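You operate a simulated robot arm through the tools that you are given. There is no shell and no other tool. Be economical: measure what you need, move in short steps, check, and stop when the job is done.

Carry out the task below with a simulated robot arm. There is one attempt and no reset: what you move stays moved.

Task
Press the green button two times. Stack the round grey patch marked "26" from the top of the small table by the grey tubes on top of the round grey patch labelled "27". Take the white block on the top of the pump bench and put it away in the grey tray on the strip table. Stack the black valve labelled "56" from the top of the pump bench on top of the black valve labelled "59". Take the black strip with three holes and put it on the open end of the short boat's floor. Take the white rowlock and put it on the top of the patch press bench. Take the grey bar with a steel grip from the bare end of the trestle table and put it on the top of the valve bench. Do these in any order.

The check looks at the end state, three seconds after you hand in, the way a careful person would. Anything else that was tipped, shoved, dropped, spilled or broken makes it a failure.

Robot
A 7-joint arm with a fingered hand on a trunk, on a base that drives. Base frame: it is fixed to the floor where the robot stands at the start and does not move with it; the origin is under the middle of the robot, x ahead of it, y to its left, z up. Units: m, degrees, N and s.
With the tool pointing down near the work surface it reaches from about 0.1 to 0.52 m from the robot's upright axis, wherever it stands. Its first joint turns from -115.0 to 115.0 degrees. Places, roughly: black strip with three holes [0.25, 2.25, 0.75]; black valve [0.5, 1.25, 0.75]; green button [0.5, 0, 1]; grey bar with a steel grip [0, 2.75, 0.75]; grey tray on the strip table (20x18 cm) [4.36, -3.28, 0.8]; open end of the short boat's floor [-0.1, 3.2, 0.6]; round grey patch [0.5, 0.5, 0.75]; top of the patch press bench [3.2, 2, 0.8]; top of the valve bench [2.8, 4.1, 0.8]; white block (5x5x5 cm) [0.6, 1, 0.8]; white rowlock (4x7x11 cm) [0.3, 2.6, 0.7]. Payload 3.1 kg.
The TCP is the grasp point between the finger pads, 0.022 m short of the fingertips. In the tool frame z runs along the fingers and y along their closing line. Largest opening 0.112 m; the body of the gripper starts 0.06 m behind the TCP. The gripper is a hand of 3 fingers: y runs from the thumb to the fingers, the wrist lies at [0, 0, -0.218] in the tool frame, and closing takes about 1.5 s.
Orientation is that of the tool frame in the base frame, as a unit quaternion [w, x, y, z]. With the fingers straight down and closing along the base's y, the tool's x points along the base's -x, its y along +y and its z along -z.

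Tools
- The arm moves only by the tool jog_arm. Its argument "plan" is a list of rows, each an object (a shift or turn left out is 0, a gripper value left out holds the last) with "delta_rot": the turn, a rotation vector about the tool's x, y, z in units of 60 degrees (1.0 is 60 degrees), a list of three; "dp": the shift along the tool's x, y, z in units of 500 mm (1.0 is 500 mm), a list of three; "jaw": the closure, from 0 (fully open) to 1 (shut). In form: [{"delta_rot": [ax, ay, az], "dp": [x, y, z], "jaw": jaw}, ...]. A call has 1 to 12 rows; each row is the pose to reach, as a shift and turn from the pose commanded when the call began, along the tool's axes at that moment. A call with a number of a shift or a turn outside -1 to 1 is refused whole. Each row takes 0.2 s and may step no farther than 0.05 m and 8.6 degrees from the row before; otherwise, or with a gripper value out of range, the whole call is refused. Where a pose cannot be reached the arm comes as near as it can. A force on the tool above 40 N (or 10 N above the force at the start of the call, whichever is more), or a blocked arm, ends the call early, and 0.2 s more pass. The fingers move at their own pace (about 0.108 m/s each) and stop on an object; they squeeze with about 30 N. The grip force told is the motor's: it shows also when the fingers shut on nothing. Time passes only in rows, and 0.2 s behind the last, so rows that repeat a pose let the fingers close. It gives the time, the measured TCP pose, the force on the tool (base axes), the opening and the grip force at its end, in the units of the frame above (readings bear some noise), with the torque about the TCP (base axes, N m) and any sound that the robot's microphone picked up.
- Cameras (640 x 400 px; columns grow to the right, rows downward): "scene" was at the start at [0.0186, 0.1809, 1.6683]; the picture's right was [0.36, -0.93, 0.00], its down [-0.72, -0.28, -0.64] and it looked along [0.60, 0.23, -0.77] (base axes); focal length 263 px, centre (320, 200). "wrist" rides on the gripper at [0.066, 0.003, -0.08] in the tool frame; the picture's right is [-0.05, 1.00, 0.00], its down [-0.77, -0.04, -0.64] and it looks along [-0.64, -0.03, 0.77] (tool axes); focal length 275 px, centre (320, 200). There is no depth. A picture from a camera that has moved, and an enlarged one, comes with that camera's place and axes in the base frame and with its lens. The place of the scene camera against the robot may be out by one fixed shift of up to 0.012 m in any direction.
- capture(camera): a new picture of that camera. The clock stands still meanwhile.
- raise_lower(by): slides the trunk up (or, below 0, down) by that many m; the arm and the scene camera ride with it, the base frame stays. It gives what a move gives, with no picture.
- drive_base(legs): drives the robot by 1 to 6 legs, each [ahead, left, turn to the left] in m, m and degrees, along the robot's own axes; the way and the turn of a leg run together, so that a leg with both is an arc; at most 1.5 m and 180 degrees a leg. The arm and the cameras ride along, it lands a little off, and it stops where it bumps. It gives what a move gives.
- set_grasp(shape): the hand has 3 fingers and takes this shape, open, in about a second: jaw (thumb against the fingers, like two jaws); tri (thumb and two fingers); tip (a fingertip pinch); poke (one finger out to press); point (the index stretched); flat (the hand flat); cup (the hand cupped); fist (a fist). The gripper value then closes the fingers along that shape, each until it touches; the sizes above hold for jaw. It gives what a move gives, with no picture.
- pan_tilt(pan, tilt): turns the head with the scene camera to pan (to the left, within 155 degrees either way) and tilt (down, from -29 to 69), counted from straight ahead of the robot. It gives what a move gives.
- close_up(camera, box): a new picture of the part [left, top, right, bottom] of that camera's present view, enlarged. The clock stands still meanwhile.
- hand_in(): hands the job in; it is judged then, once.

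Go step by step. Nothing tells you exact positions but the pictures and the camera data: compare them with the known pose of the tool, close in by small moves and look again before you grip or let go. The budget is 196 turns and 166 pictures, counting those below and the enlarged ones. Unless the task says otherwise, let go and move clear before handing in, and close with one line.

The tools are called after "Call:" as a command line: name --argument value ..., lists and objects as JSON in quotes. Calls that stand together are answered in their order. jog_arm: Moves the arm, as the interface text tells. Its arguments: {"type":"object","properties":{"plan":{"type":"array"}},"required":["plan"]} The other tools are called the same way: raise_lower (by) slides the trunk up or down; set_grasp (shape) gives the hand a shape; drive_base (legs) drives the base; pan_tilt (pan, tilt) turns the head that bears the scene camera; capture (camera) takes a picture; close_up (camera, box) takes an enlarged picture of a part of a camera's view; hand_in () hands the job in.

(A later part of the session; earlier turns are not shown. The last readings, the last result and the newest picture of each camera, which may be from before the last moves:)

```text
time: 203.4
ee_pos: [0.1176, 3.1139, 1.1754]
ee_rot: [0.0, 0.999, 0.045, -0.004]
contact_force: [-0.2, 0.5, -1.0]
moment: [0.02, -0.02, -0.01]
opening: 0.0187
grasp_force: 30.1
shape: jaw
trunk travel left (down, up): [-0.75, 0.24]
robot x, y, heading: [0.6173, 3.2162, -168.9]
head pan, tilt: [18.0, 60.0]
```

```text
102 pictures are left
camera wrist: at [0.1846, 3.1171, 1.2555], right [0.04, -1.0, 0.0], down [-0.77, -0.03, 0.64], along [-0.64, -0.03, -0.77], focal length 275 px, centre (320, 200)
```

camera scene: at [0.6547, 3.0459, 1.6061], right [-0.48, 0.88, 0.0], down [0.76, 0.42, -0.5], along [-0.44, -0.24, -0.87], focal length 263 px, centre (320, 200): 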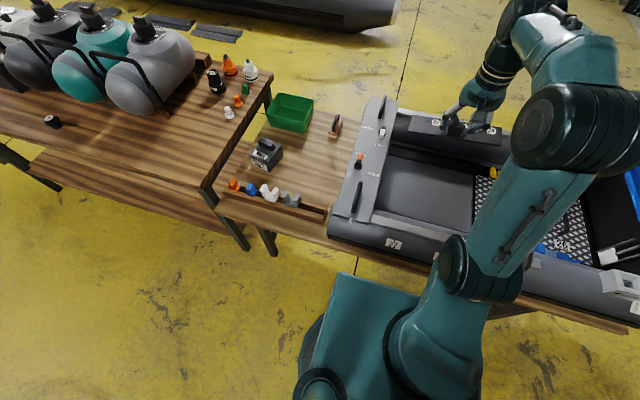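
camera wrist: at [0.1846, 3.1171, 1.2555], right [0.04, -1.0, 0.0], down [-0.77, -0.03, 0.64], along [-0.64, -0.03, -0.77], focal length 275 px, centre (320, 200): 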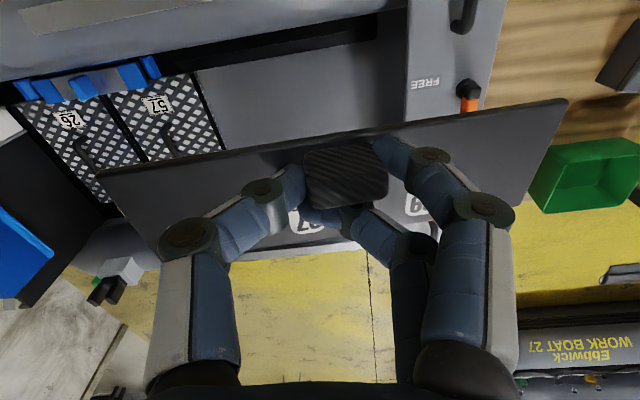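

The open floor spans about y 2.93–3.35, x −0.15 to 0.05. I nudge closer, reach over the open floor, and lower part way.

Call:
drive_base --legs '[[0.04, 0, 0]]'

Call:
jog_arm --plan '[{"dp": [-0.07, -0.02, 0]}, {"dp": [-0.14, -0.045, 0]}, {"dp": [-0.211, -0.065, 0]}, {"dp": [-0.211, -0.065, 0]}]'

Call:
raise_lower --by -0.24

Call:
capture --camera "scene"

Call:
capture --camera "wrist"

```text
time: 204.3
ee_pos: [0.0772, 3.1058, 1.1743]
ee_rot: [0.001, 0.999, 0.046, -0.004]
contact_force: [-0.1, -0.2, -1.4]
moment: [0.01, -0.04, -0.02]
opening: 0.0186
grasp_force: 29.6
shape: jaw
trunk travel left (down, up): [-0.75, 0.24]
robot x, y, heading: [0.5804, 3.2045, -169.2]
head pan, tilt: [18.0, 60.0]
```

```text
time: 205.3
ee_pos: [-0.0286, 3.1282, 1.1761]
ee_rot: [0.001, 0.999, 0.045, -0.004]
contact_force: [-0.2, 0.0, -0.3]
moment: [0.0, -0.01, -0.04]
opening: 0.0185
grasp_force: 30.0
shape: jaw
trunk travel left (down, up): [-0.75, 0.24]
robot x, y, heading: [0.5767, 3.2085, -169.2]
head pan, tilt: [18.0, 60.0]
```

```text
time: 207.8
ee_pos: [-0.0303, 3.126, 0.9354]
ee_rot: [0.001, 0.999, 0.046, -0.004]
contact_force: [-0.1, -0.1, -1.3]
moment: [0.04, 0.01, 0.03]
opening: 0.0186
grasp_force: 29.9
shape: jaw
trunk travel left (down, up): [-0.51, 0.48]
robot x, y, heading: [0.5806, 3.2076, -169.3]
head pan, tilt: [18.0, 60.0]
```

```text
101 pictures are left
camera scene: at [0.6151, 3.0382, 1.3661], right [-0.48, 0.88, 0.0], down [0.76, 0.42, -0.5], along [-0.44, -0.24, -0.87], focal length 263 px, centre (320, 200)
```

scene: 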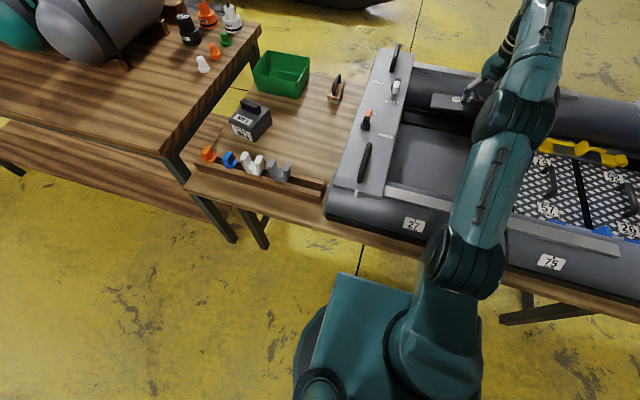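

```text
100 pictures are left
camera wrist: at [0.0376, 3.13, 1.0155], right [0.04, -1.0, 0.0], down [-0.77, -0.03, 0.64], along [-0.64, -0.03, -0.77], focal length 275 px, centre (320, 200)
```

wrist: 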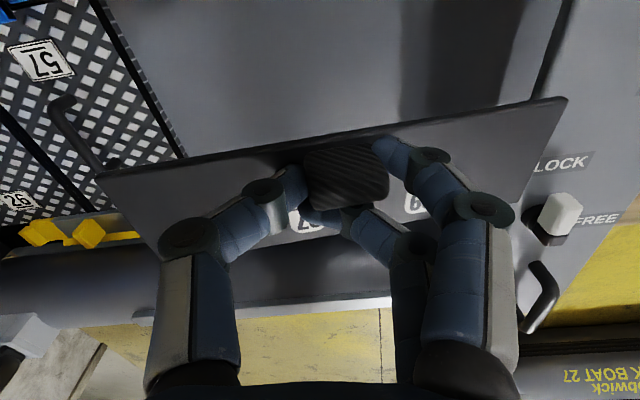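

I shift 4 cm away from the thwart, then lower a little by trunk and the rest by arm, watching force.

Call:
raise_lower --by -0.07

Call:
jog_arm --plan '[{"dp": [0, -0.045, 0]}, {"dp": [0, -0.09, 0.02]}, {"dp": [0, -0.09, 0.1]}, {"dp": [0, -0.09, 0.18]}, {"dp": [0, -0.09, 0.24]}, {"dp": [0, -0.09, 0.28]}, {"dp": [0, -0.09, 0.28]}]'

Call:
capture --camera "wrist"

Call:
capture --camera "scene"

```text
time: 208.9
ee_pos: [-0.0297, 3.1267, 0.8646]
ee_rot: [0.0, 0.999, 0.045, -0.004]
contact_force: [0.2, -0.7, -1.1]
moment: [0.02, -0.04, 0.04]
opening: 0.0187
grasp_force: 29.9
shape: jaw
trunk travel left (down, up): [-0.44, 0.55]
robot x, y, heading: [0.5786, 3.2072, -169.0]
head pan, tilt: [18.0, 60.0]
```

```text
time: 210.5
ee_pos: [-0.0347, 3.1731, 0.7257]
ee_rot: [0.001, 0.999, 0.045, -0.004]
contact_force: [-1.0, 0.0, -1.5]
moment: [-0.01, -0.07, 0.04]
opening: 0.0188
grasp_force: 29.7
shape: jaw
trunk travel left (down, up): [-0.44, 0.55]
robot x, y, heading: [0.5786, 3.2099, -169.2]
head pan, tilt: [18.0, 60.0]
```

```text
99 pictures are left
camera wrist: at [0.0324, 3.1746, 0.8056], right [0.04, -1.0, 0.0], down [-0.77, -0.03, 0.64], along [-0.64, -0.03, -0.77], focal length 275 px, centre (320, 200)
```

wrist: 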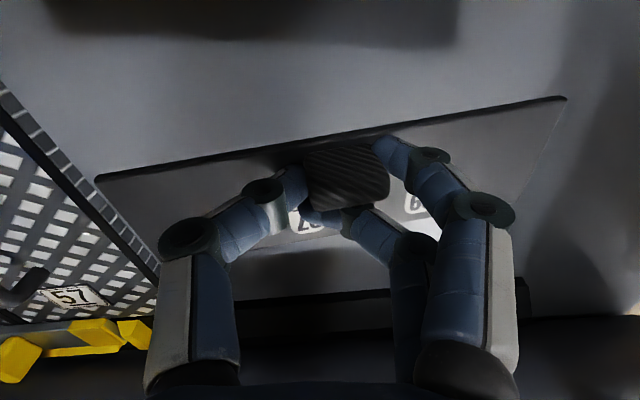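

```text
98 pictures are left
camera scene: at [0.615, 3.0382, 1.2961], right [-0.48, 0.88, 0.0], down [0.76, 0.42, -0.5], along [-0.44, -0.24, -0.87], focal length 263 px, centre (320, 200)
```

scene: 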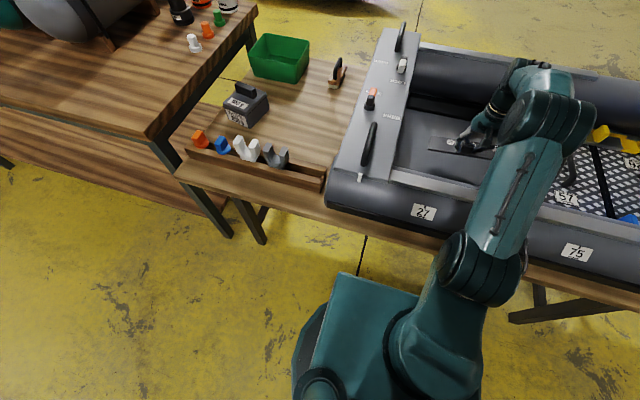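

Clear on both ends. I go down until it touches the floor.

Call:
jog_arm --plan '[{"dp": [0, 0, 0.04]}, {"dp": [0, 0, 0.06]}, {"dp": [0, 0, 0.072]}, {"dp": [0, 0, 0.08]}, {"dp": [0, 0, 0.088]}, {"dp": [0, 0, 0.096]}, {"dp": [0, 0, 0.104]}, {"dp": [0, 0, 0.112]}, {"dp": [0, 0, 0.12]}, {"dp": [0, 0, 0.128]}, {"dp": [0, 0, 0.136]}]'

Call:
capture --camera "wrist"

```text
time: 212.9
ee_pos: [-0.0354, 3.1725, 0.6568]
ee_rot: [0.001, 0.999, 0.045, -0.005]
contact_force: [-0.6, 0.6, 4.0]
moment: [-0.47, -0.18, -0.01]
opening: 0.0185
grasp_force: 30.1
shape: jaw
trunk travel left (down, up): [-0.44, 0.55]
robot x, y, heading: [0.5776, 3.2084, -169.2]
head pan, tilt: [18.0, 60.0]
```

```text
97 pictures are left
camera wrist: at [0.0317, 3.175, 0.7382], right [0.04, -1.0, 0.0], down [-0.76, -0.03, 0.64], along [-0.64, -0.03, -0.77], focal length 275 px, centre (320, 200)
```

wrist: 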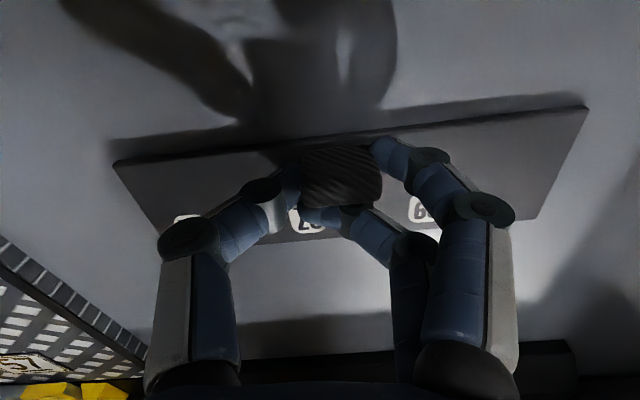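

It touches the floor. I set it the last bit down, open, and rise.

Call:
jog_arm --plan '[{"dp": [0, 0, 0.006]}, {"dp": [0, 0, 0.008]}, {"dp": [0, 0, 0.006], "jaw": 0.7}, {"dp": [0, 0, 0.006], "jaw": 0.5}, {"dp": [0, 0, 0.006], "jaw": 0.5}, {"dp": [0, 0, -0.05], "jaw": 0.5}, {"dp": [0, 0, -0.14], "jaw": 0.5}, {"dp": [0, 0, -0.23], "jaw": 0.5}, {"dp": [0, 0, -0.32], "jaw": 0.5}]'

Call:
raise_lower --by 0.2

Call:
capture --camera "wrist"

```text
time: 214.9
ee_pos: [-0.0356, 3.1736, 0.8188]
ee_rot: [0.0, 0.999, 0.045, -0.005]
contact_force: [-0.6, -0.3, -0.1]
moment: [-0.01, -0.02, 0.03]
opening: 0.0554
grasp_force: 0.1
shape: jaw
trunk travel left (down, up): [-0.44, 0.55]
robot x, y, heading: [0.58, 3.2086, -169.3]
head pan, tilt: [18.0, 60.0]
```

```text
time: 217.1
ee_pos: [-0.0356, 3.1729, 1.0193]
ee_rot: [0.0, 0.999, 0.044, -0.004]
contact_force: [0.1, -0.3, -0.2]
moment: [-0.01, -0.02, 0.0]
opening: 0.0553
grasp_force: 0.1
shape: jaw
trunk travel left (down, up): [-0.64, 0.35]
robot x, y, heading: [0.5794, 3.207, -169.0]
head pan, tilt: [18.0, 60.0]
```

```text
96 pictures are left
camera wrist: at [0.0316, 3.1762, 1.099], right [0.04, -1.0, 0.0], down [-0.77, -0.03, 0.64], along [-0.64, -0.03, -0.77], focal length 275 px, centre (320, 200)
```

wrist: 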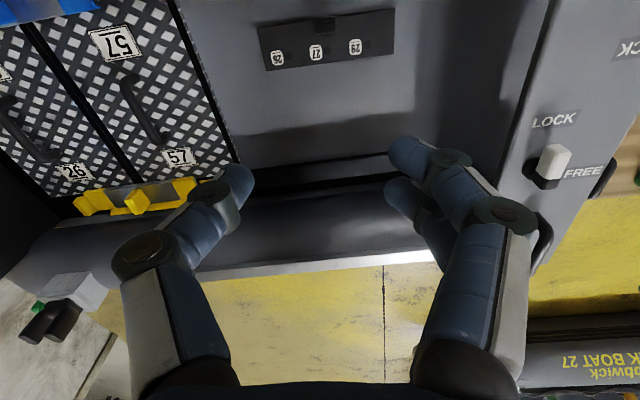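

The strip lies well on the open floor. Next the white rowlock: I pull the arm back and strafe to it.

Call:
jog_arm --plan '[{"dp": [0.08, 0, -0.04]}, {"dp": [0.16, -0.01, -0.08]}, {"dp": [0.24, -0.02, -0.12]}, {"dp": [0.32, -0.03, -0.12]}, {"dp": [0.4, -0.036, -0.12]}]'

Call:
drive_base --legs '[[0, 0.52, 0]]'

Call:
capture --camera "wrist"

Call:
capture --camera "scene"

```text
time: 218.2
ee_pos: [0.1625, 3.2087, 1.0774]
ee_rot: [0.001, 0.999, 0.045, -0.005]
contact_force: [0.0, 0.7, -0.5]
moment: [-0.01, 0.0, -0.02]
opening: 0.0553
grasp_force: 0.0
shape: jaw
trunk travel left (down, up): [-0.64, 0.35]
robot x, y, heading: [0.577, 3.2096, -169.3]
head pan, tilt: [18.0, 60.0]
```

```text
time: 221.2
ee_pos: [0.2579, 2.7038, 1.0763]
ee_rot: [0.0, 0.999, 0.044, -0.004]
contact_force: [-0.6, -0.4, 0.6]
moment: [0.01, 0.0, 0.02]
opening: 0.0554
grasp_force: 0.1
shape: jaw
trunk travel left (down, up): [-0.64, 0.35]
robot x, y, heading: [0.6755, 2.7015, -169.1]
head pan, tilt: [18.0, 60.0]
```

```text
95 pictures are left
camera wrist: at [0.3249, 2.7069, 1.1565], right [0.04, -1.0, 0.0], down [-0.77, -0.03, 0.64], along [-0.64, -0.03, -0.77], focal length 275 px, centre (320, 200)
```

wrist: 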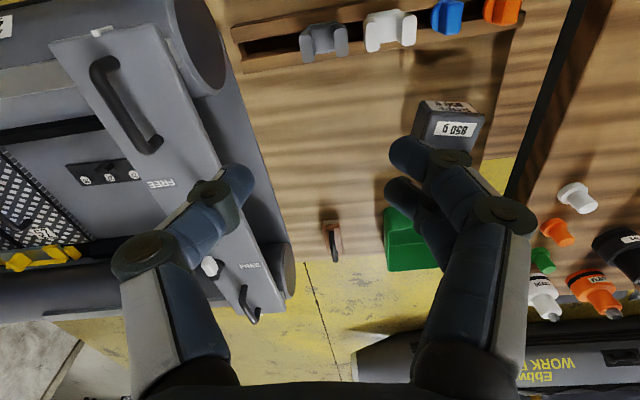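

```text
94 pictures are left
camera scene: at [0.7118, 2.5333, 1.496], right [-0.48, 0.88, 0.0], down [0.76, 0.42, -0.5], along [-0.44, -0.24, -0.87], focal length 263 px, centre (320, 200)
```

scene: 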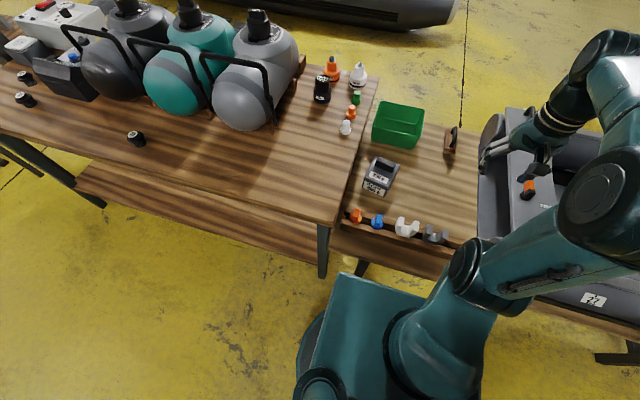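

The white rowlock stands at about (0.262, 2.61, ~0.71). I turn the hand across its thickness and move over it.

Call:
jog_arm --plan '[{"dp": [0, 0.06, 0], "delta_rot": [0, 0, 0.135], "jaw": 0.1}, {"dp": [0, 0.12, 0], "delta_rot": [0, 0, 0.27], "jaw": 0.1}, {"dp": [0, 0.187, 0], "delta_rot": [0, 0, 0.405], "jaw": 0.1}, {"dp": [0, 0.187, 0], "delta_rot": [0, 0, 0.54], "jaw": 0.1}, {"dp": [0, 0.187, 0], "delta_rot": [0, 0, 0.675], "jaw": 0.1}, {"dp": [0, 0.187, 0], "delta_rot": [0, 0, 0.81], "jaw": 0.1}, {"dp": [0, 0.187, 0], "delta_rot": [0, 0, 0.945], "jaw": 0.1}]'

Call:
jog_arm --plan '[{"delta_rot": [0, 0, 0.13]}, {"delta_rot": [0, 0, 0.26]}, {"delta_rot": [0, 0, 0.38]}, {"delta_rot": [0, 0, 0.465]}, {"delta_rot": [0, 0, 0.465]}]'

Call:
raise_lower --by -0.18

Call:
capture --camera "wrist"

Call:
close_up --camera "scene" --box '[320, 120, 520, 260]'

```text
time: 222.8
ee_pos: [0.2661, 2.6109, 1.0772]
ee_rot: [0.002, 0.9, -0.436, -0.004]
contact_force: [0.2, 0.6, -0.1]
moment: [0.01, -0.03, 0.0]
opening: 0.1004
grasp_force: 0.0
shape: jaw
trunk travel left (down, up): [-0.64, 0.35]
robot x, y, heading: [0.6729, 2.7062, -169.1]
head pan, tilt: [18.0, 60.0]
```

```text
time: 224.1
ee_pos: [0.2667, 2.612, 1.076]
ee_rot: [0.003, 0.768, -0.64, -0.004]
contact_force: [-0.1, -0.3, -0.3]
moment: [0.01, 0.01, 0.03]
opening: 0.1007
grasp_force: 0.1
shape: jaw
trunk travel left (down, up): [-0.64, 0.35]
robot x, y, heading: [0.6725, 2.7055, -169.2]
head pan, tilt: [18.0, 60.0]
```

```text
time: 226.1
ee_pos: [0.2658, 2.6107, 0.8944]
ee_rot: [0.003, 0.769, -0.639, -0.003]
contact_force: [-0.6, 0.6, 0.9]
moment: [0.03, -0.01, -0.01]
opening: 0.1006
grasp_force: 0.0
shape: jaw
trunk travel left (down, up): [-0.46, 0.53]
robot x, y, heading: [0.6782, 2.7052, -169.2]
head pan, tilt: [18.0, 60.0]
```

```text
93 pictures are left
camera wrist: at [0.2764, 2.5459, 0.9771], right [-0.99, -0.14, 0.01], down [-0.1, 0.77, 0.64], along [-0.09, 0.63, -0.77], focal length 275 px, centre (320, 200)
```

wrist: 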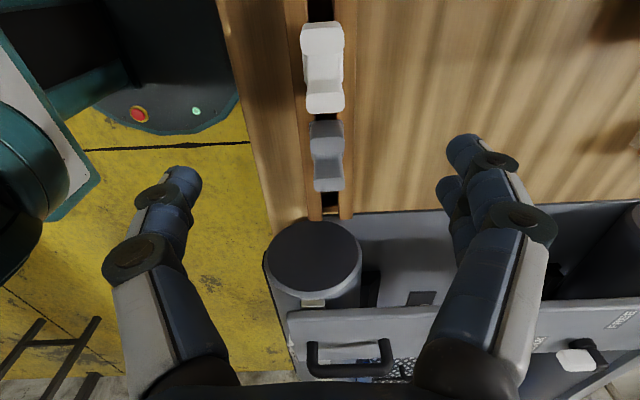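

```text
2.86 times, centred on (420, 190) of scene
camera zoom: at [0.7117, 2.534, 1.3161], right [-0.48, 0.88, 0.0], down [0.76, 0.42, -0.5], along [-0.44, -0.24, -0.87], focal length 753 px, centre (34, 229)
```

zoom: 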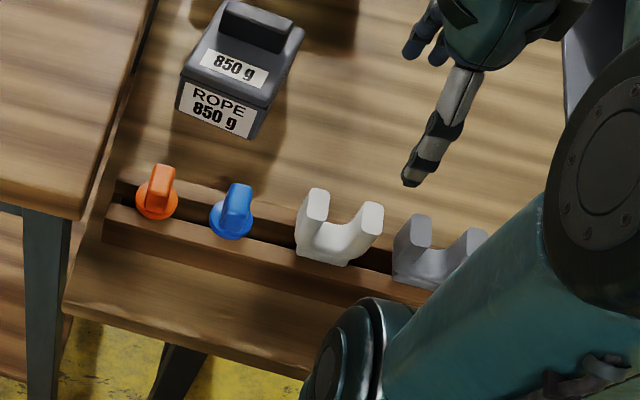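

Prong tops are near z 0.74, base visible from 0.665 up to the crotch at ~0.70, thick enough to grip there. I descend half way and check.

Call:
jog_arm --plan '[{"dp": [0.01, 0, 0.08], "jaw": 0.2}, {"dp": [0.01, 0, 0.16], "jaw": 0.2}, {"dp": [0.01, 0, 0.24], "jaw": 0.2}, {"dp": [0.01, 0, 0.28], "jaw": 0.2}, {"dp": [0.01, 0, 0.28], "jaw": 0.2}]'

Call:
capture --camera "wrist"

Call:
close_up --camera "scene" --box '[320, 120, 520, 260]'

```text
time: 227.2
ee_pos: [0.2653, 2.6061, 0.7567]
ee_rot: [0.004, 0.769, -0.639, -0.003]
contact_force: [0.1, -1.3, 0.0]
moment: [0.0, 0.0, -0.02]
opening: 0.0898
grasp_force: 0.0
shape: jaw
trunk travel left (down, up): [-0.46, 0.53]
robot x, y, heading: [0.6765, 2.7024, -169.2]
head pan, tilt: [18.0, 60.0]
```

```text
91 pictures are left
camera wrist: at [0.2757, 2.5403, 0.8373], right [-0.99, -0.14, 0.01], down [-0.1, 0.77, 0.64], along [-0.09, 0.63, -0.77], focal length 275 px, centre (320, 200)
```

wrist: 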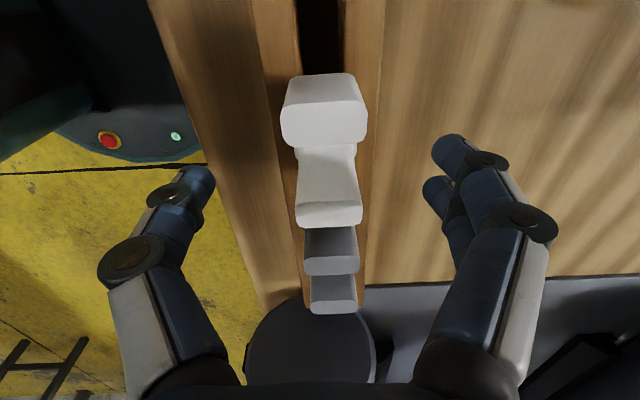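

```text
2.86 times, centred on (420, 190) of scene
camera zoom: at [0.7117, 2.5339, 1.3161], right [-0.48, 0.88, 0.0], down [0.76, 0.42, -0.5], along [-0.44, -0.24, -0.87], focal length 753 px, centre (34, 229)
```

zoom: 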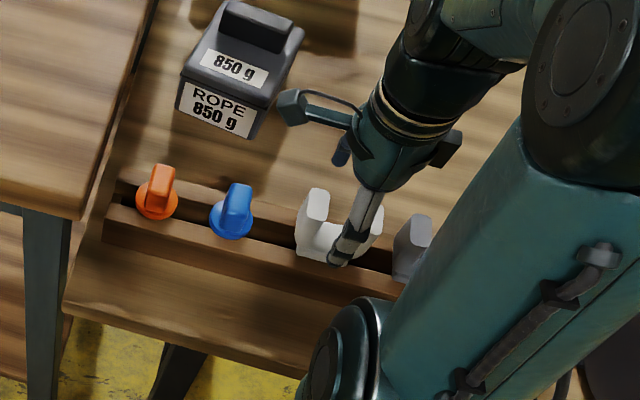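

Centred. I descend the rest and close.

Call:
jog_arm --plan '[{"dp": [0, 0.003, 0.04]}, {"dp": [0, 0.003, 0.08]}, {"dp": [0, 0.003, 0.106]}, {"dp": [0, 0.003, 0.12]}, {"dp": [0, 0.003, 0.12], "jaw": 0.5}, {"dp": [0, 0.003, 0.12], "jaw": 0.8}, {"dp": [0, 0.003, 0.12], "jaw": 1}, {"dp": [0, 0.003, 0.12], "jaw": 1}, {"dp": [0, 0.003, 0.12], "jaw": 1}, {"dp": [0, 0.003, 0.12], "jaw": 1}]'

Call:
capture --camera "wrist"

```text
time: 229.4
ee_pos: [0.2627, 2.6067, 0.6981]
ee_rot: [0.003, 0.769, -0.639, -0.003]
contact_force: [0.2, 0.0, -0.9]
moment: [-0.02, 0.01, 0.01]
opening: 0.0337
grasp_force: 30.0
shape: jaw
trunk travel left (down, up): [-0.46, 0.53]
robot x, y, heading: [0.6758, 2.7046, -169.3]
head pan, tilt: [18.0, 60.0]
```

```text
89 pictures are left
camera wrist: at [0.2726, 2.5404, 0.7776], right [-0.99, -0.14, 0.01], down [-0.1, 0.77, 0.64], along [-0.09, 0.63, -0.77], focal length 275 px, centre (320, 200)
```

wrist: 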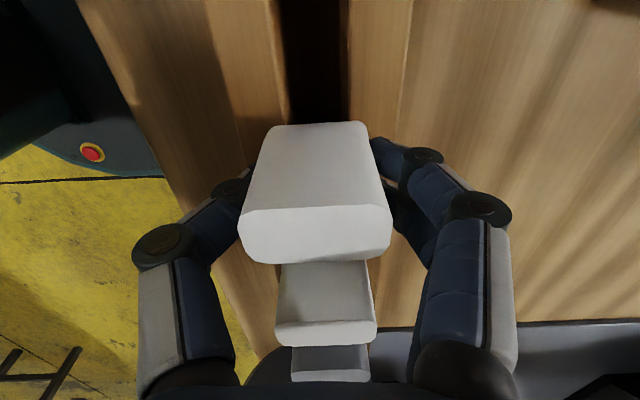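

Gripped at 34 mm. I lift straight up.

Call:
jog_arm --plan '[{"dp": [0, 0, -0.03]}, {"dp": [0, 0, -0.08]}, {"dp": [0, 0, -0.15]}, {"dp": [0, 0, -0.23]}, {"dp": [0, 0, -0.31]}, {"dp": [0, 0, -0.39]}, {"dp": [0, 0, -0.39]}]'

Call:
capture --camera "wrist"

Call:
capture --camera "scene"

```text
time: 231.1
ee_pos: [0.2664, 2.6048, 0.89]
ee_rot: [0.003, 0.769, -0.64, -0.003]
contact_force: [-0.6, 0.4, -1.0]
moment: [0.02, -0.03, 0.02]
opening: 0.0337
grasp_force: 30.0
shape: jaw
trunk travel left (down, up): [-0.46, 0.53]
robot x, y, heading: [0.6748, 2.704, -169.0]
head pan, tilt: [18.0, 60.0]
```

```text
88 pictures are left
camera wrist: at [0.2761, 2.5394, 0.9718], right [-0.99, -0.14, 0.01], down [-0.1, 0.77, 0.64], along [-0.09, 0.63, -0.77], focal length 275 px, centre (320, 200)
```

wrist: 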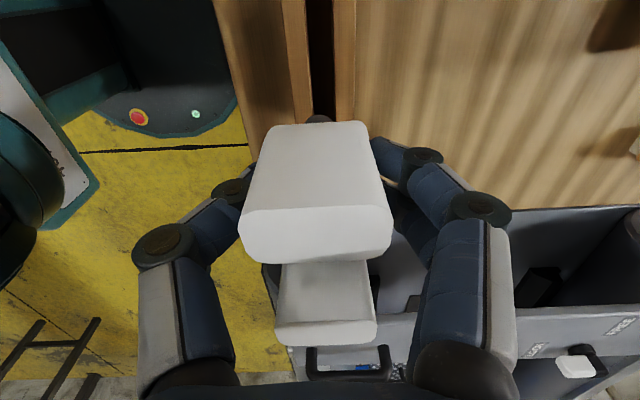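

```text
87 pictures are left
camera scene: at [0.7115, 2.5339, 1.3161], right [-0.48, 0.88, 0.0], down [0.76, 0.42, -0.5], along [-0.44, -0.24, -0.87], focal length 263 px, centre (320, 200)
```

scene: 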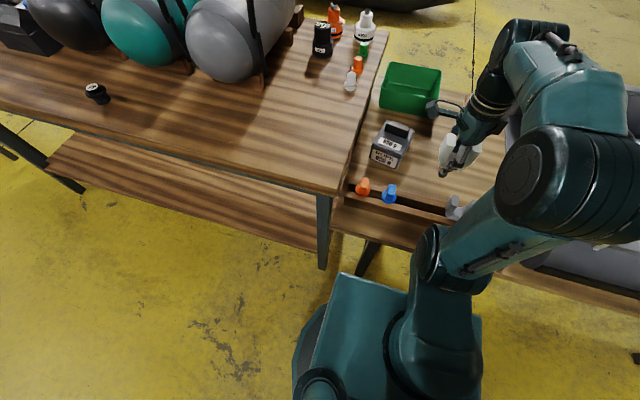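

The rowlock is held. I check its underside, since a peg may hang below it.

Call:
close_up --camera "scene" --box '[400, 90, 520, 190]'

Call:
pan_tilt --pan 150 --tilt 25

Call:
capture --camera "scene"

Call:
pan_tilt --pan -150 --tilt 25

Call:
capture --camera "scene"

```text
4.00 times, centred on (460, 140) of scene
camera zoom: at [0.7115, 2.5339, 1.3161], right [-0.48, 0.88, 0.0], down [0.76, 0.42, -0.5], along [-0.44, -0.24, -0.87], focal length 1054 px, centre (-240, 440)
```

zoom: 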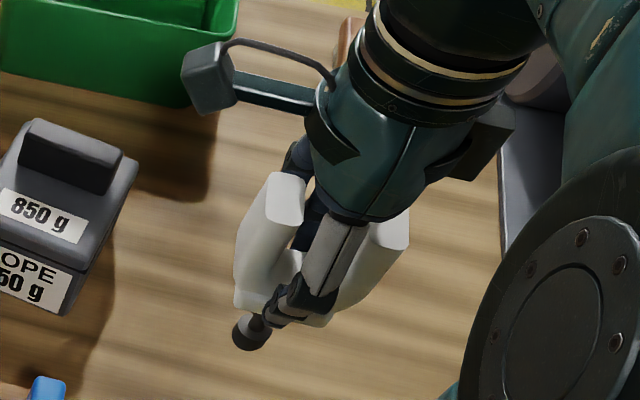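

```text
time: 233.2
ee_pos: [0.2664, 2.6042, 0.8896]
ee_rot: [0.004, 0.769, -0.639, -0.003]
contact_force: [-0.3, 0.3, -0.7]
moment: [0.0, -0.03, 0.0]
opening: 0.0335
grasp_force: 30.0
shape: jaw
trunk travel left (down, up): [-0.46, 0.53]
robot x, y, heading: [0.6766, 2.7044, -169.2]
head pan, tilt: [150.0, 25.0]
```

```text
85 pictures are left
camera scene: at [0.8569, 2.5357, 1.3662], right [-0.33, -0.94, 0.0], down [-0.4, 0.14, -0.91], along [0.86, -0.3, -0.42], focal length 263 px, centre (320, 200)
```

scene: 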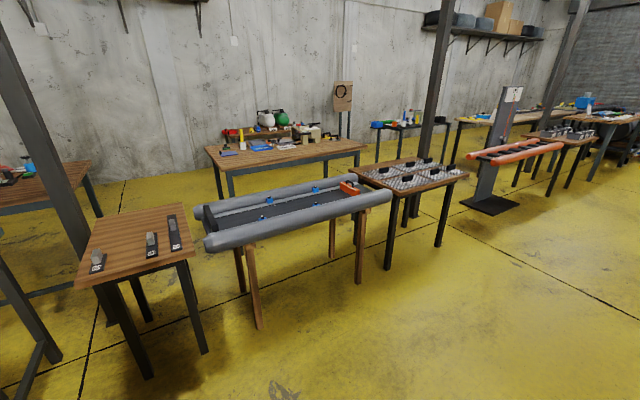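

```text
time: 237.3
ee_pos: [0.2668, 2.6038, 0.8913]
ee_rot: [0.003, 0.769, -0.639, -0.003]
contact_force: [-0.6, -0.1, -1.9]
moment: [0.0, -0.01, 0.03]
opening: 0.0336
grasp_force: 29.5
shape: jaw
trunk travel left (down, up): [-0.46, 0.53]
robot x, y, heading: [0.6724, 2.709, -169.3]
head pan, tilt: [-150.0, 25.0]
```

```text
84 pictures are left
camera scene: at [0.8396, 2.6263, 1.3662], right [0.65, -0.76, 0.0], down [-0.32, -0.28, -0.91], along [0.69, 0.59, -0.42], focal length 263 px, centre (320, 200)
```

scene: 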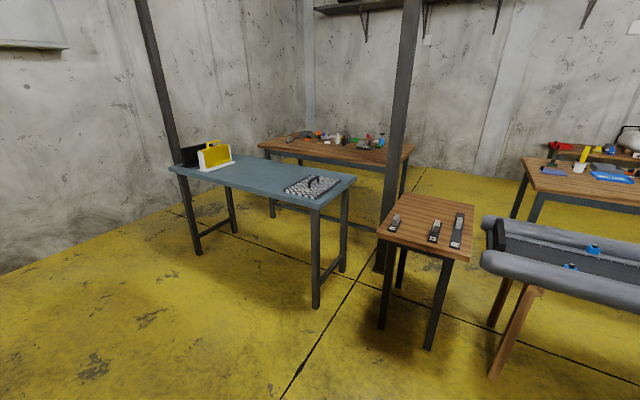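

The rowlock has a peg below, so I'll lay it down on its side. The patch press bench lies at about x 2.75–3.45, y 1.4–2.6; I'll go round by the right, between the column (2.87, 0.88) and the level stand. First back away and strafe.

Call:
raise_lower --by 0.3

Call:
drive_base --legs '[[-0.3, 0, 0], [0, 1.2, 0], [0, 1.1, 0], [0, 0, 169]]'

Call:
pan_tilt --pan 15 --tilt 30

Call:
capture --camera "scene"

```text
time: 240.3
ee_pos: [0.2665, 2.6037, 1.1898]
ee_rot: [0.003, 0.769, -0.639, -0.002]
contact_force: [-1.0, -0.6, -1.5]
moment: [-0.01, 0.02, 0.0]
opening: 0.0336
grasp_force: 29.6
shape: jaw
trunk travel left (down, up): [-0.76, 0.23]
robot x, y, heading: [0.6755, 2.7072, -169.1]
head pan, tilt: [-150.0, 25.0]
```

```text
time: 260.2
ee_pos: [1.7859, 0.5476, 1.1906]
ee_rot: [0.003, 0.698, 0.716, 0.003]
contact_force: [-0.2, -0.6, -0.7]
moment: [-0.01, 0.01, 0.04]
opening: 0.0331
grasp_force: 30.6
shape: jaw
trunk travel left (down, up): [-0.76, 0.23]
robot x, y, heading: [1.3657, 0.5146, 1.7]
head pan, tilt: [-150.0, 25.0]
```

```text
time: 262.7
ee_pos: [1.7858, 0.5471, 1.1907]
ee_rot: [0.003, 0.698, 0.716, 0.003]
contact_force: [0.3, 0.0, -1.5]
moment: [-0.01, 0.02, -0.01]
opening: 0.0328
grasp_force: 30.4
shape: jaw
trunk travel left (down, up): [-0.76, 0.23]
robot x, y, heading: [1.3609, 0.5154, 2.0]
head pan, tilt: [15.0, 30.0]
```

```text
83 pictures are left
camera scene: at [1.3947, 0.69, 1.6582], right [0.29, -0.96, 0.0], down [-0.48, -0.14, -0.87], along [0.83, 0.25, -0.5], focal length 263 px, centre (320, 200)
```

scene: 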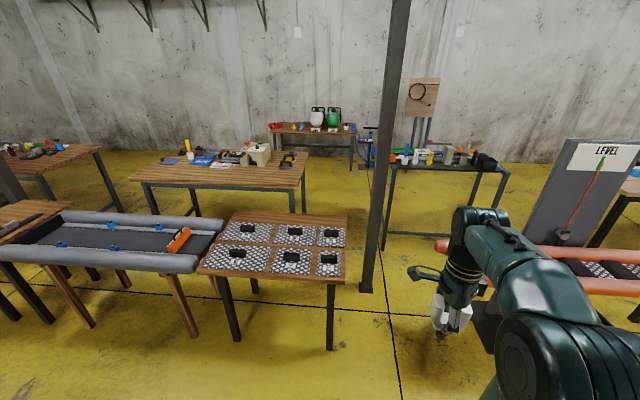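

The passage by the orange tubes is too narrow, and the press bench front is blocked, so I'll go round by the wall to reach it from behind. I drive back up the aisle.

Call:
raise_lower --by 0.1

Call:
drive_base --legs '[[0, 0, 92.7], [1.5, 0, 0], [1.5, 0, 0], [1.4, 0, 0], [0, 0, -84.7]]'

Call:
pan_tilt --pan -10 --tilt 30

Call:
capture --camera "scene"

```text
time: 264.0
ee_pos: [1.7859, 0.5478, 1.2892]
ee_rot: [0.003, 0.698, 0.716, 0.003]
contact_force: [0.7, 0.1, -1.5]
moment: [0.0, 0.0, -0.02]
opening: 0.0331
grasp_force: 30.3
shape: jaw
trunk travel left (down, up): [-0.86, 0.13]
robot x, y, heading: [1.3647, 0.5115, 1.6]
head pan, tilt: [15.0, 30.0]
```

```text
time: 292.3
ee_pos: [1.4258, 4.9766, 1.2922]
ee_rot: [0.003, 0.627, 0.779, 0.004]
contact_force: [-0.1, 1.0, -1.2]
moment: [0.01, 0.0, -0.01]
opening: 0.0324
grasp_force: 30.4
shape: jaw
trunk travel left (down, up): [-0.86, 0.13]
robot x, y, heading: [1.0185, 4.866, 12.6]
head pan, tilt: [15.0, 30.0]
```

```text
time: 293.2
ee_pos: [1.4259, 4.9779, 1.2908]
ee_rot: [0.003, 0.628, 0.778, 0.004]
contact_force: [0.2, 0.8, -1.5]
moment: [-0.02, 0.05, 0.0]
opening: 0.0324
grasp_force: 30.3
shape: jaw
trunk travel left (down, up): [-0.86, 0.13]
robot x, y, heading: [1.0188, 4.8625, 12.6]
head pan, tilt: [-10.0, 30.0]
```

```text
82 pictures are left
camera scene: at [1.0251, 5.0049, 1.7582], right [0.05, -1.0, 0.0], down [-0.5, -0.02, -0.87], along [0.86, 0.04, -0.5], focal length 263 px, centre (320, 200)
```

scene: 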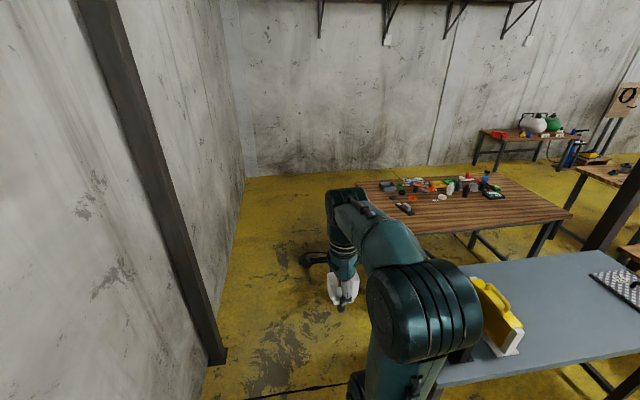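

Call:
drive_base --legs '[[1.4, 0.1, 0], [0, 0, -12.6], [1.35, 0, 0], [0, 0, -95]]'

Call:
pan_tilt --pan 5 --tilt 25

Call:
capture --camera "scene"

```text
time: 311.4
ee_pos: [3.7326, 4.8263, 1.2897]
ee_rot: [0.004, 0.999, -0.04, -0.001]
contact_force: [-0.3, 0.4, -0.8]
moment: [0.0, 0.01, -0.05]
opening: 0.0321
grasp_force: 29.8
shape: jaw
trunk travel left (down, up): [-0.86, 0.13]
robot x, y, heading: [3.7439, 5.2466, -94.4]
head pan, tilt: [-10.0, 30.0]
```

```text
time: 312.2
ee_pos: [3.7337, 4.8262, 1.2899]
ee_rot: [0.005, 0.999, -0.039, 0.0]
contact_force: [0.0, 1.1, 0.1]
moment: [0.02, 0.0, -0.01]
opening: 0.0325
grasp_force: 30.0
shape: jaw
trunk travel left (down, up): [-0.86, 0.13]
robot x, y, heading: [3.745, 5.2458, -94.3]
head pan, tilt: [5.0, 25.0]
```

```text
81 pictures are left
camera scene: at [3.9077, 5.2039, 1.7662], right [-1.0, -0.01, 0.0], down [-0.01, 0.42, -0.91], along [0.01, -0.91, -0.42], focal length 263 px, centre (320, 200)
```

scene: 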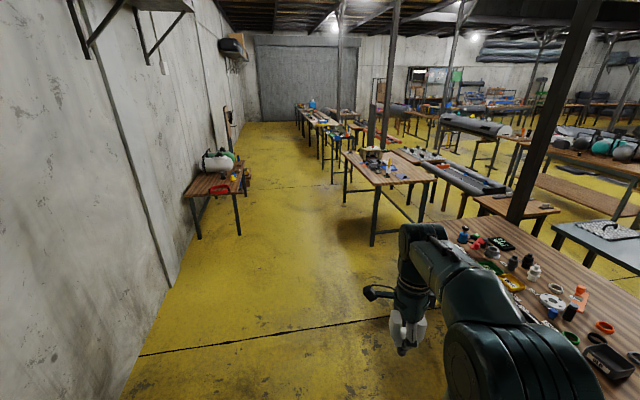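

The aisle behind is free and I can see the press bench's near end. I zoom to choose a bare spot.

Call:
close_up --camera "scene" --box '[320, 120, 460, 210]'

Call:
drive_base --legs '[[1.3, 0, 0], [0, 0, -20]]'

Call:
pan_tilt --pan 0 --tilt 40

Call:
capture --camera "scene"

```text
4.44 times, centred on (390, 165) of scene
camera zoom: at [3.9077, 5.2039, 1.7662], right [-1.0, -0.01, 0.0], down [-0.01, 0.42, -0.91], along [0.01, -0.91, -0.42], focal length 1171 px, centre (9, 356)
```

zoom: 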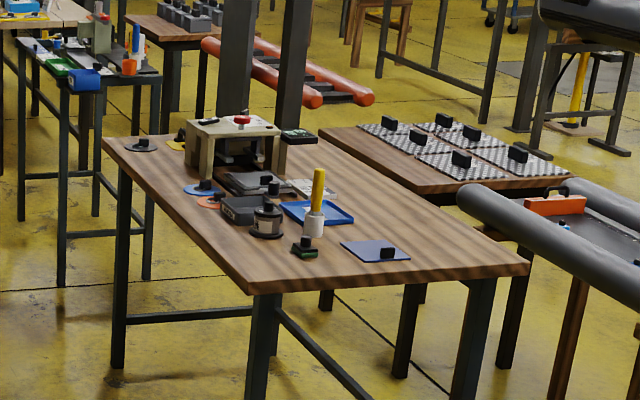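

```text
time: 319.7
ee_pos: [3.5235, 3.5756, 1.2907]
ee_rot: [0.004, 0.98, -0.198, -0.001]
contact_force: [0.4, -0.4, -0.7]
moment: [-0.02, -0.02, 0.02]
opening: 0.032
grasp_force: 30.4
shape: jaw
trunk travel left (down, up): [-0.86, 0.13]
robot x, y, heading: [3.6657, 3.9716, -112.5]
head pan, tilt: [5.0, 25.0]
```

```text
time: 320.5
ee_pos: [3.5241, 3.5759, 1.2909]
ee_rot: [0.004, 0.98, -0.197, -0.001]
contact_force: [-0.3, 0.7, -1.5]
moment: [-0.03, -0.01, 0.02]
opening: 0.032
grasp_force: 30.3
shape: jaw
trunk travel left (down, up): [-0.86, 0.13]
robot x, y, heading: [3.6656, 3.9697, -112.5]
head pan, tilt: [0.0, 40.0]
```

```text
79 pictures are left
camera scene: at [3.804, 3.8904, 1.7429], right [-0.92, 0.38, 0.0], down [0.25, 0.59, -0.77], along [-0.29, -0.71, -0.64], focal length 263 px, centre (320, 200)
```

scene: 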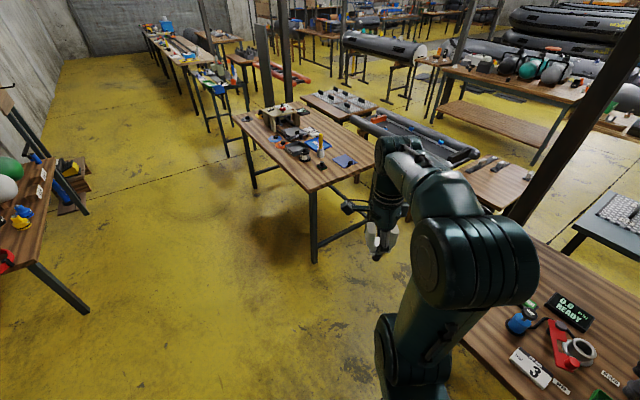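

The bench's near end has a bare strip; I'll lay the rowlock about (3.31, 2.63). I drive up to that end, then turn the wrist back in two steps.

Call:
drive_base --legs '[[0.87, 0.095, 0], [0, 0, 10]]'

Call:
jog_arm --plan '[{"delta_rot": [0, 0, -0.14]}, {"delta_rot": [0, 0, -0.28]}, {"delta_rot": [0, 0, -0.42]}, {"delta_rot": [0, 0, -0.56]}, {"delta_rot": [0, 0, -0.7]}, {"delta_rot": [0, 0, -0.84]}, {"delta_rot": [0, 0, -0.98]}]'

Call:
jog_arm --plan '[{"delta_rot": [0, 0, -0.14]}, {"delta_rot": [0, 0, -0.28]}, {"delta_rot": [0, 0, -0.42]}, {"delta_rot": [0, 0, -0.52]}, {"delta_rot": [0, 0, -0.52]}]'

Call:
capture --camera "wrist"

Call:
pan_tilt --pan 5 --tilt 55

Call:
capture --camera "scene"

```text
time: 325.8
ee_pos: [3.3513, 2.7155, 1.2908]
ee_rot: [0.004, 0.994, -0.111, 0.0]
contact_force: [0.0, -0.7, -1.7]
moment: [-0.01, -0.04, -0.02]
opening: 0.032
grasp_force: 30.2
shape: jaw
trunk travel left (down, up): [-0.86, 0.13]
robot x, y, heading: [3.4204, 3.133, -102.4]
head pan, tilt: [0.0, 40.0]
```

```text
time: 327.4
ee_pos: [3.3495, 2.7155, 1.2901]
ee_rot: [0.004, 0.92, 0.393, -0.003]
contact_force: [-0.1, -0.3, -0.5]
moment: [-0.02, 0.01, 0.0]
opening: 0.0321
grasp_force: 30.0
shape: jaw
trunk travel left (down, up): [-0.86, 0.13]
robot x, y, heading: [3.4196, 3.1313, -102.5]
head pan, tilt: [0.0, 40.0]
```

```text
time: 328.6
ee_pos: [3.3511, 2.7165, 1.2886]
ee_rot: [0.003, 0.78, 0.625, -0.003]
contact_force: [-0.2, -0.4, -1.5]
moment: [-0.01, 0.0, 0.01]
opening: 0.0321
grasp_force: 30.1
shape: jaw
trunk travel left (down, up): [-0.86, 0.13]
robot x, y, heading: [3.42, 3.1323, -102.8]
head pan, tilt: [0.0, 40.0]
```

```text
78 pictures are left
camera wrist: at [3.3687, 2.7805, 1.37], right [0.96, -0.26, 0.0], down [-0.2, -0.74, 0.64], along [-0.17, -0.62, -0.77], focal length 275 px, centre (320, 200)
```

wrist: 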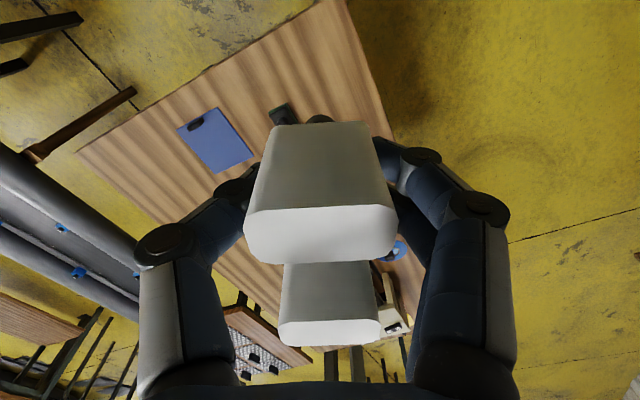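

```text
time: 329.4
ee_pos: [3.3518, 2.7166, 1.2896]
ee_rot: [0.002, 0.781, 0.624, -0.004]
contact_force: [0.1, -0.2, -1.5]
moment: [-0.02, 0.02, -0.03]
opening: 0.0321
grasp_force: 29.6
shape: jaw
trunk travel left (down, up): [-0.86, 0.13]
robot x, y, heading: [3.4197, 3.129, -102.6]
head pan, tilt: [5.0, 55.0]
```

```text
77 pictures are left
camera scene: at [3.58, 3.0854, 1.7222], right [-0.99, 0.13, 0.0], down [0.11, 0.81, -0.57], along [-0.07, -0.57, -0.82], focal length 263 px, centre (320, 200)
```

scene: 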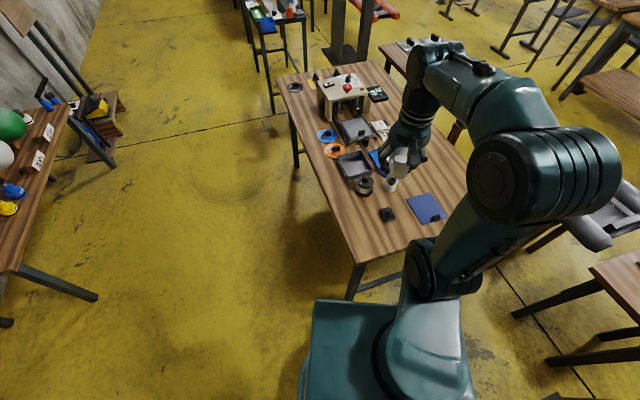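

The bare corner spot is around (3.345, 2.62). I move over it and pitch the hand forward about 59°, so that the rowlock can be laid on its side.

Call:
jog_arm --plan '[{"dp": [-0.09, 0.015, 0]}, {"dp": [-0.18, 0.03, 0], "delta_rot": [0, -0.14, 0]}, {"dp": [-0.19, 0.03, 0], "delta_rot": [0, -0.28, 0]}, {"dp": [-0.19, 0.03, 0], "delta_rot": [0, -0.42, 0]}, {"dp": [-0.19, 0.03, 0], "delta_rot": [0, -0.56, 0]}, {"dp": [-0.19, 0.03, 0], "delta_rot": [0, -0.7, 0]}, {"dp": [-0.19, 0.03, 0], "delta_rot": [0, -0.84, 0]}, {"dp": [-0.19, 0.03, 0], "delta_rot": [0, -0.98, 0]}]'

Call:
capture --camera "wrist"

Call:
capture --camera "scene"

```text
time: 331.2
ee_pos: [3.3463, 2.6182, 1.2903]
ee_rot: [0.309, 0.678, 0.544, -0.386]
contact_force: [0.5, -0.9, -1.8]
moment: [0.01, 0.02, 0.0]
opening: 0.0321
grasp_force: 29.8
shape: jaw
trunk travel left (down, up): [-0.86, 0.13]
robot x, y, heading: [3.418, 3.1326, -102.4]
head pan, tilt: [5.0, 55.0]
```

```text
76 pictures are left
camera wrist: at [3.3713, 2.72, 1.275], right [0.97, -0.24, 0.04], down [0.0, 0.16, 0.99], along [-0.24, -0.96, 0.15], focal length 275 px, centre (320, 200)
```

wrist: 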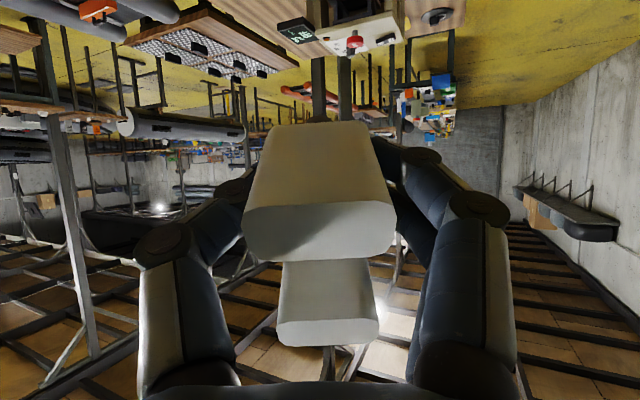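

```text
75 pictures are left
camera scene: at [3.5813, 3.0855, 1.7221], right [-0.99, 0.13, 0.0], down [0.11, 0.81, -0.57], along [-0.07, -0.57, -0.82], focal length 263 px, centre (320, 200)
```

scene: 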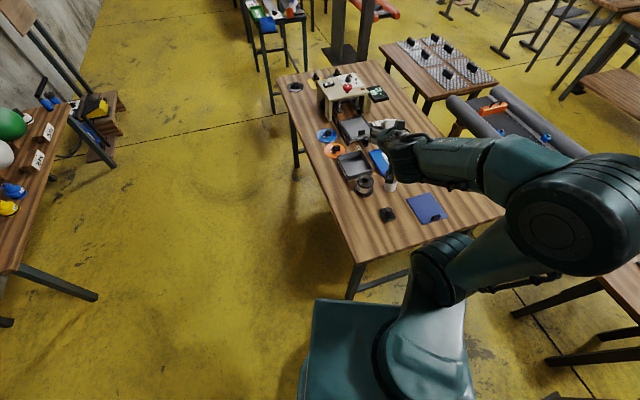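

The camera ends up underneath at this pitch, so I reduce the tilt to about 50° and then lower.

Call:
jog_arm --plan '[{"delta_rot": [0, 0.08, 0]}, {"delta_rot": [0, 0.16, 0]}, {"delta_rot": [0, 0.16, 0]}]'

Call:
raise_lower --by -0.37

Call:
capture --camera "scene"

Call:
close_up --camera "scene" --box '[300, 60, 500, 210]'

```text
time: 332.0
ee_pos: [3.3441, 2.6195, 1.2908]
ee_rot: [0.262, 0.708, 0.567, -0.328]
contact_force: [-0.7, -0.2, -1.4]
moment: [0.01, -0.02, -0.01]
opening: 0.0319
grasp_force: 29.9
shape: jaw
trunk travel left (down, up): [-0.86, 0.13]
robot x, y, heading: [3.4157, 3.1358, -102.2]
head pan, tilt: [5.0, 55.0]
```

```text
time: 335.6
ee_pos: [3.3435, 2.6199, 0.9221]
ee_rot: [0.263, 0.708, 0.567, -0.328]
contact_force: [-0.6, -0.5, -1.2]
moment: [-0.02, -0.02, 0.05]
opening: 0.0323
grasp_force: 29.6
shape: jaw
trunk travel left (down, up): [-0.49, 0.5]
robot x, y, heading: [3.4205, 3.1305, -102.7]
head pan, tilt: [5.0, 55.0]
```

```text
74 pictures are left
camera scene: at [3.5801, 3.0855, 1.3522], right [-0.99, 0.13, 0.0], down [0.11, 0.81, -0.57], along [-0.07, -0.57, -0.82], focal length 263 px, centre (320, 200)
```

scene: 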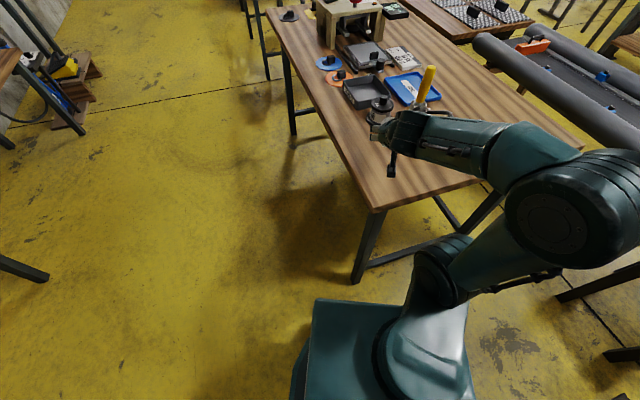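

```text
2.67 times, centred on (400, 135) of scene
camera zoom: at [3.5801, 3.0855, 1.3522], right [-0.99, 0.13, 0.0], down [0.11, 0.81, -0.57], along [-0.07, -0.57, -0.82], focal length 702 px, centre (107, 373)
```

zoom: 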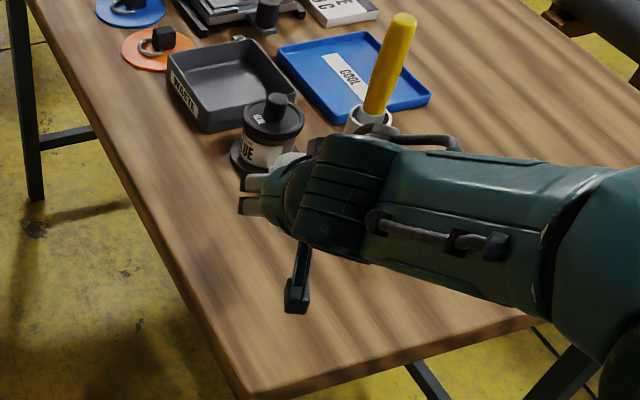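

Clear of the jar and box. I lower straight down until the rowlock touches.

Call:
jog_arm --plan '[{"dp": [0.0457, 0, 0.0387]}, {"dp": [0.0838, 0, 0.071]}, {"dp": [0.0945, 0, 0.08]}, {"dp": [0.1006, 0, 0.0851]}, {"dp": [0.1067, 0, 0.0903]}, {"dp": [0.1128, 0, 0.0955]}, {"dp": [0.1189, 0, 0.1006]}]'

Call:
capture --camera "wrist"

Call:
close_up --camera "scene" --box '[300, 60, 500, 210]'

```text
time: 337.2
ee_pos: [3.3464, 2.6201, 0.8432]
ee_rot: [0.263, 0.708, 0.566, -0.329]
contact_force: [0.0, 1.5, 2.5]
moment: [-0.12, 0.06, -0.01]
opening: 0.0322
grasp_force: 30.4
shape: jaw
trunk travel left (down, up): [-0.49, 0.5]
robot x, y, heading: [3.4245, 3.1329, -102.4]
head pan, tilt: [5.0, 55.0]
```

```text
72 pictures are left
camera wrist: at [3.3713, 2.7214, 0.8456], right [0.97, -0.25, 0.04], down [-0.04, 0.0, 1.0], along [-0.25, -0.97, -0.01], focal length 275 px, centre (320, 200)
```

wrist: 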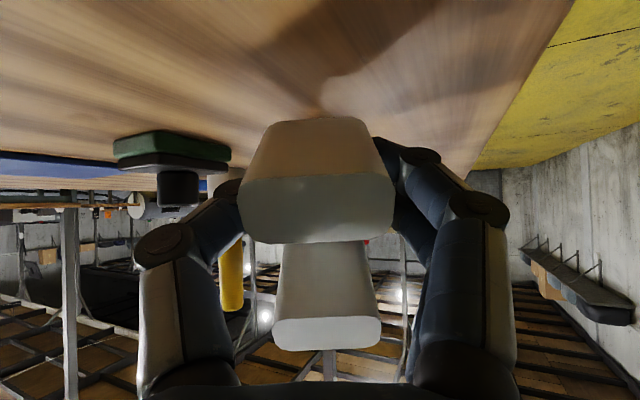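

```text
2.67 times, centred on (400, 135) of scene
camera zoom: at [3.5802, 3.0862, 1.3523], right [-0.99, 0.13, 0.0], down [0.11, 0.81, -0.57], along [-0.07, -0.57, -0.82], focal length 702 px, centre (107, 373)
```

zoom: 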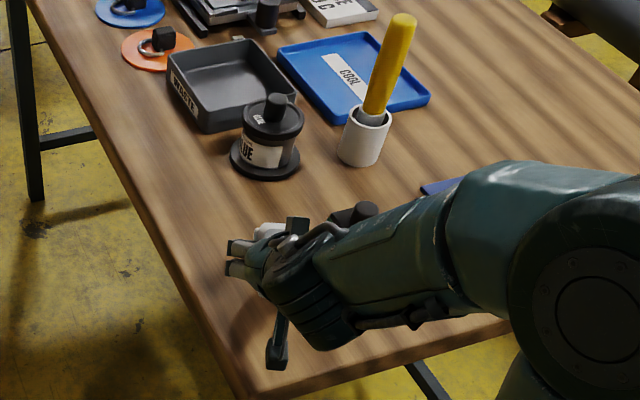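

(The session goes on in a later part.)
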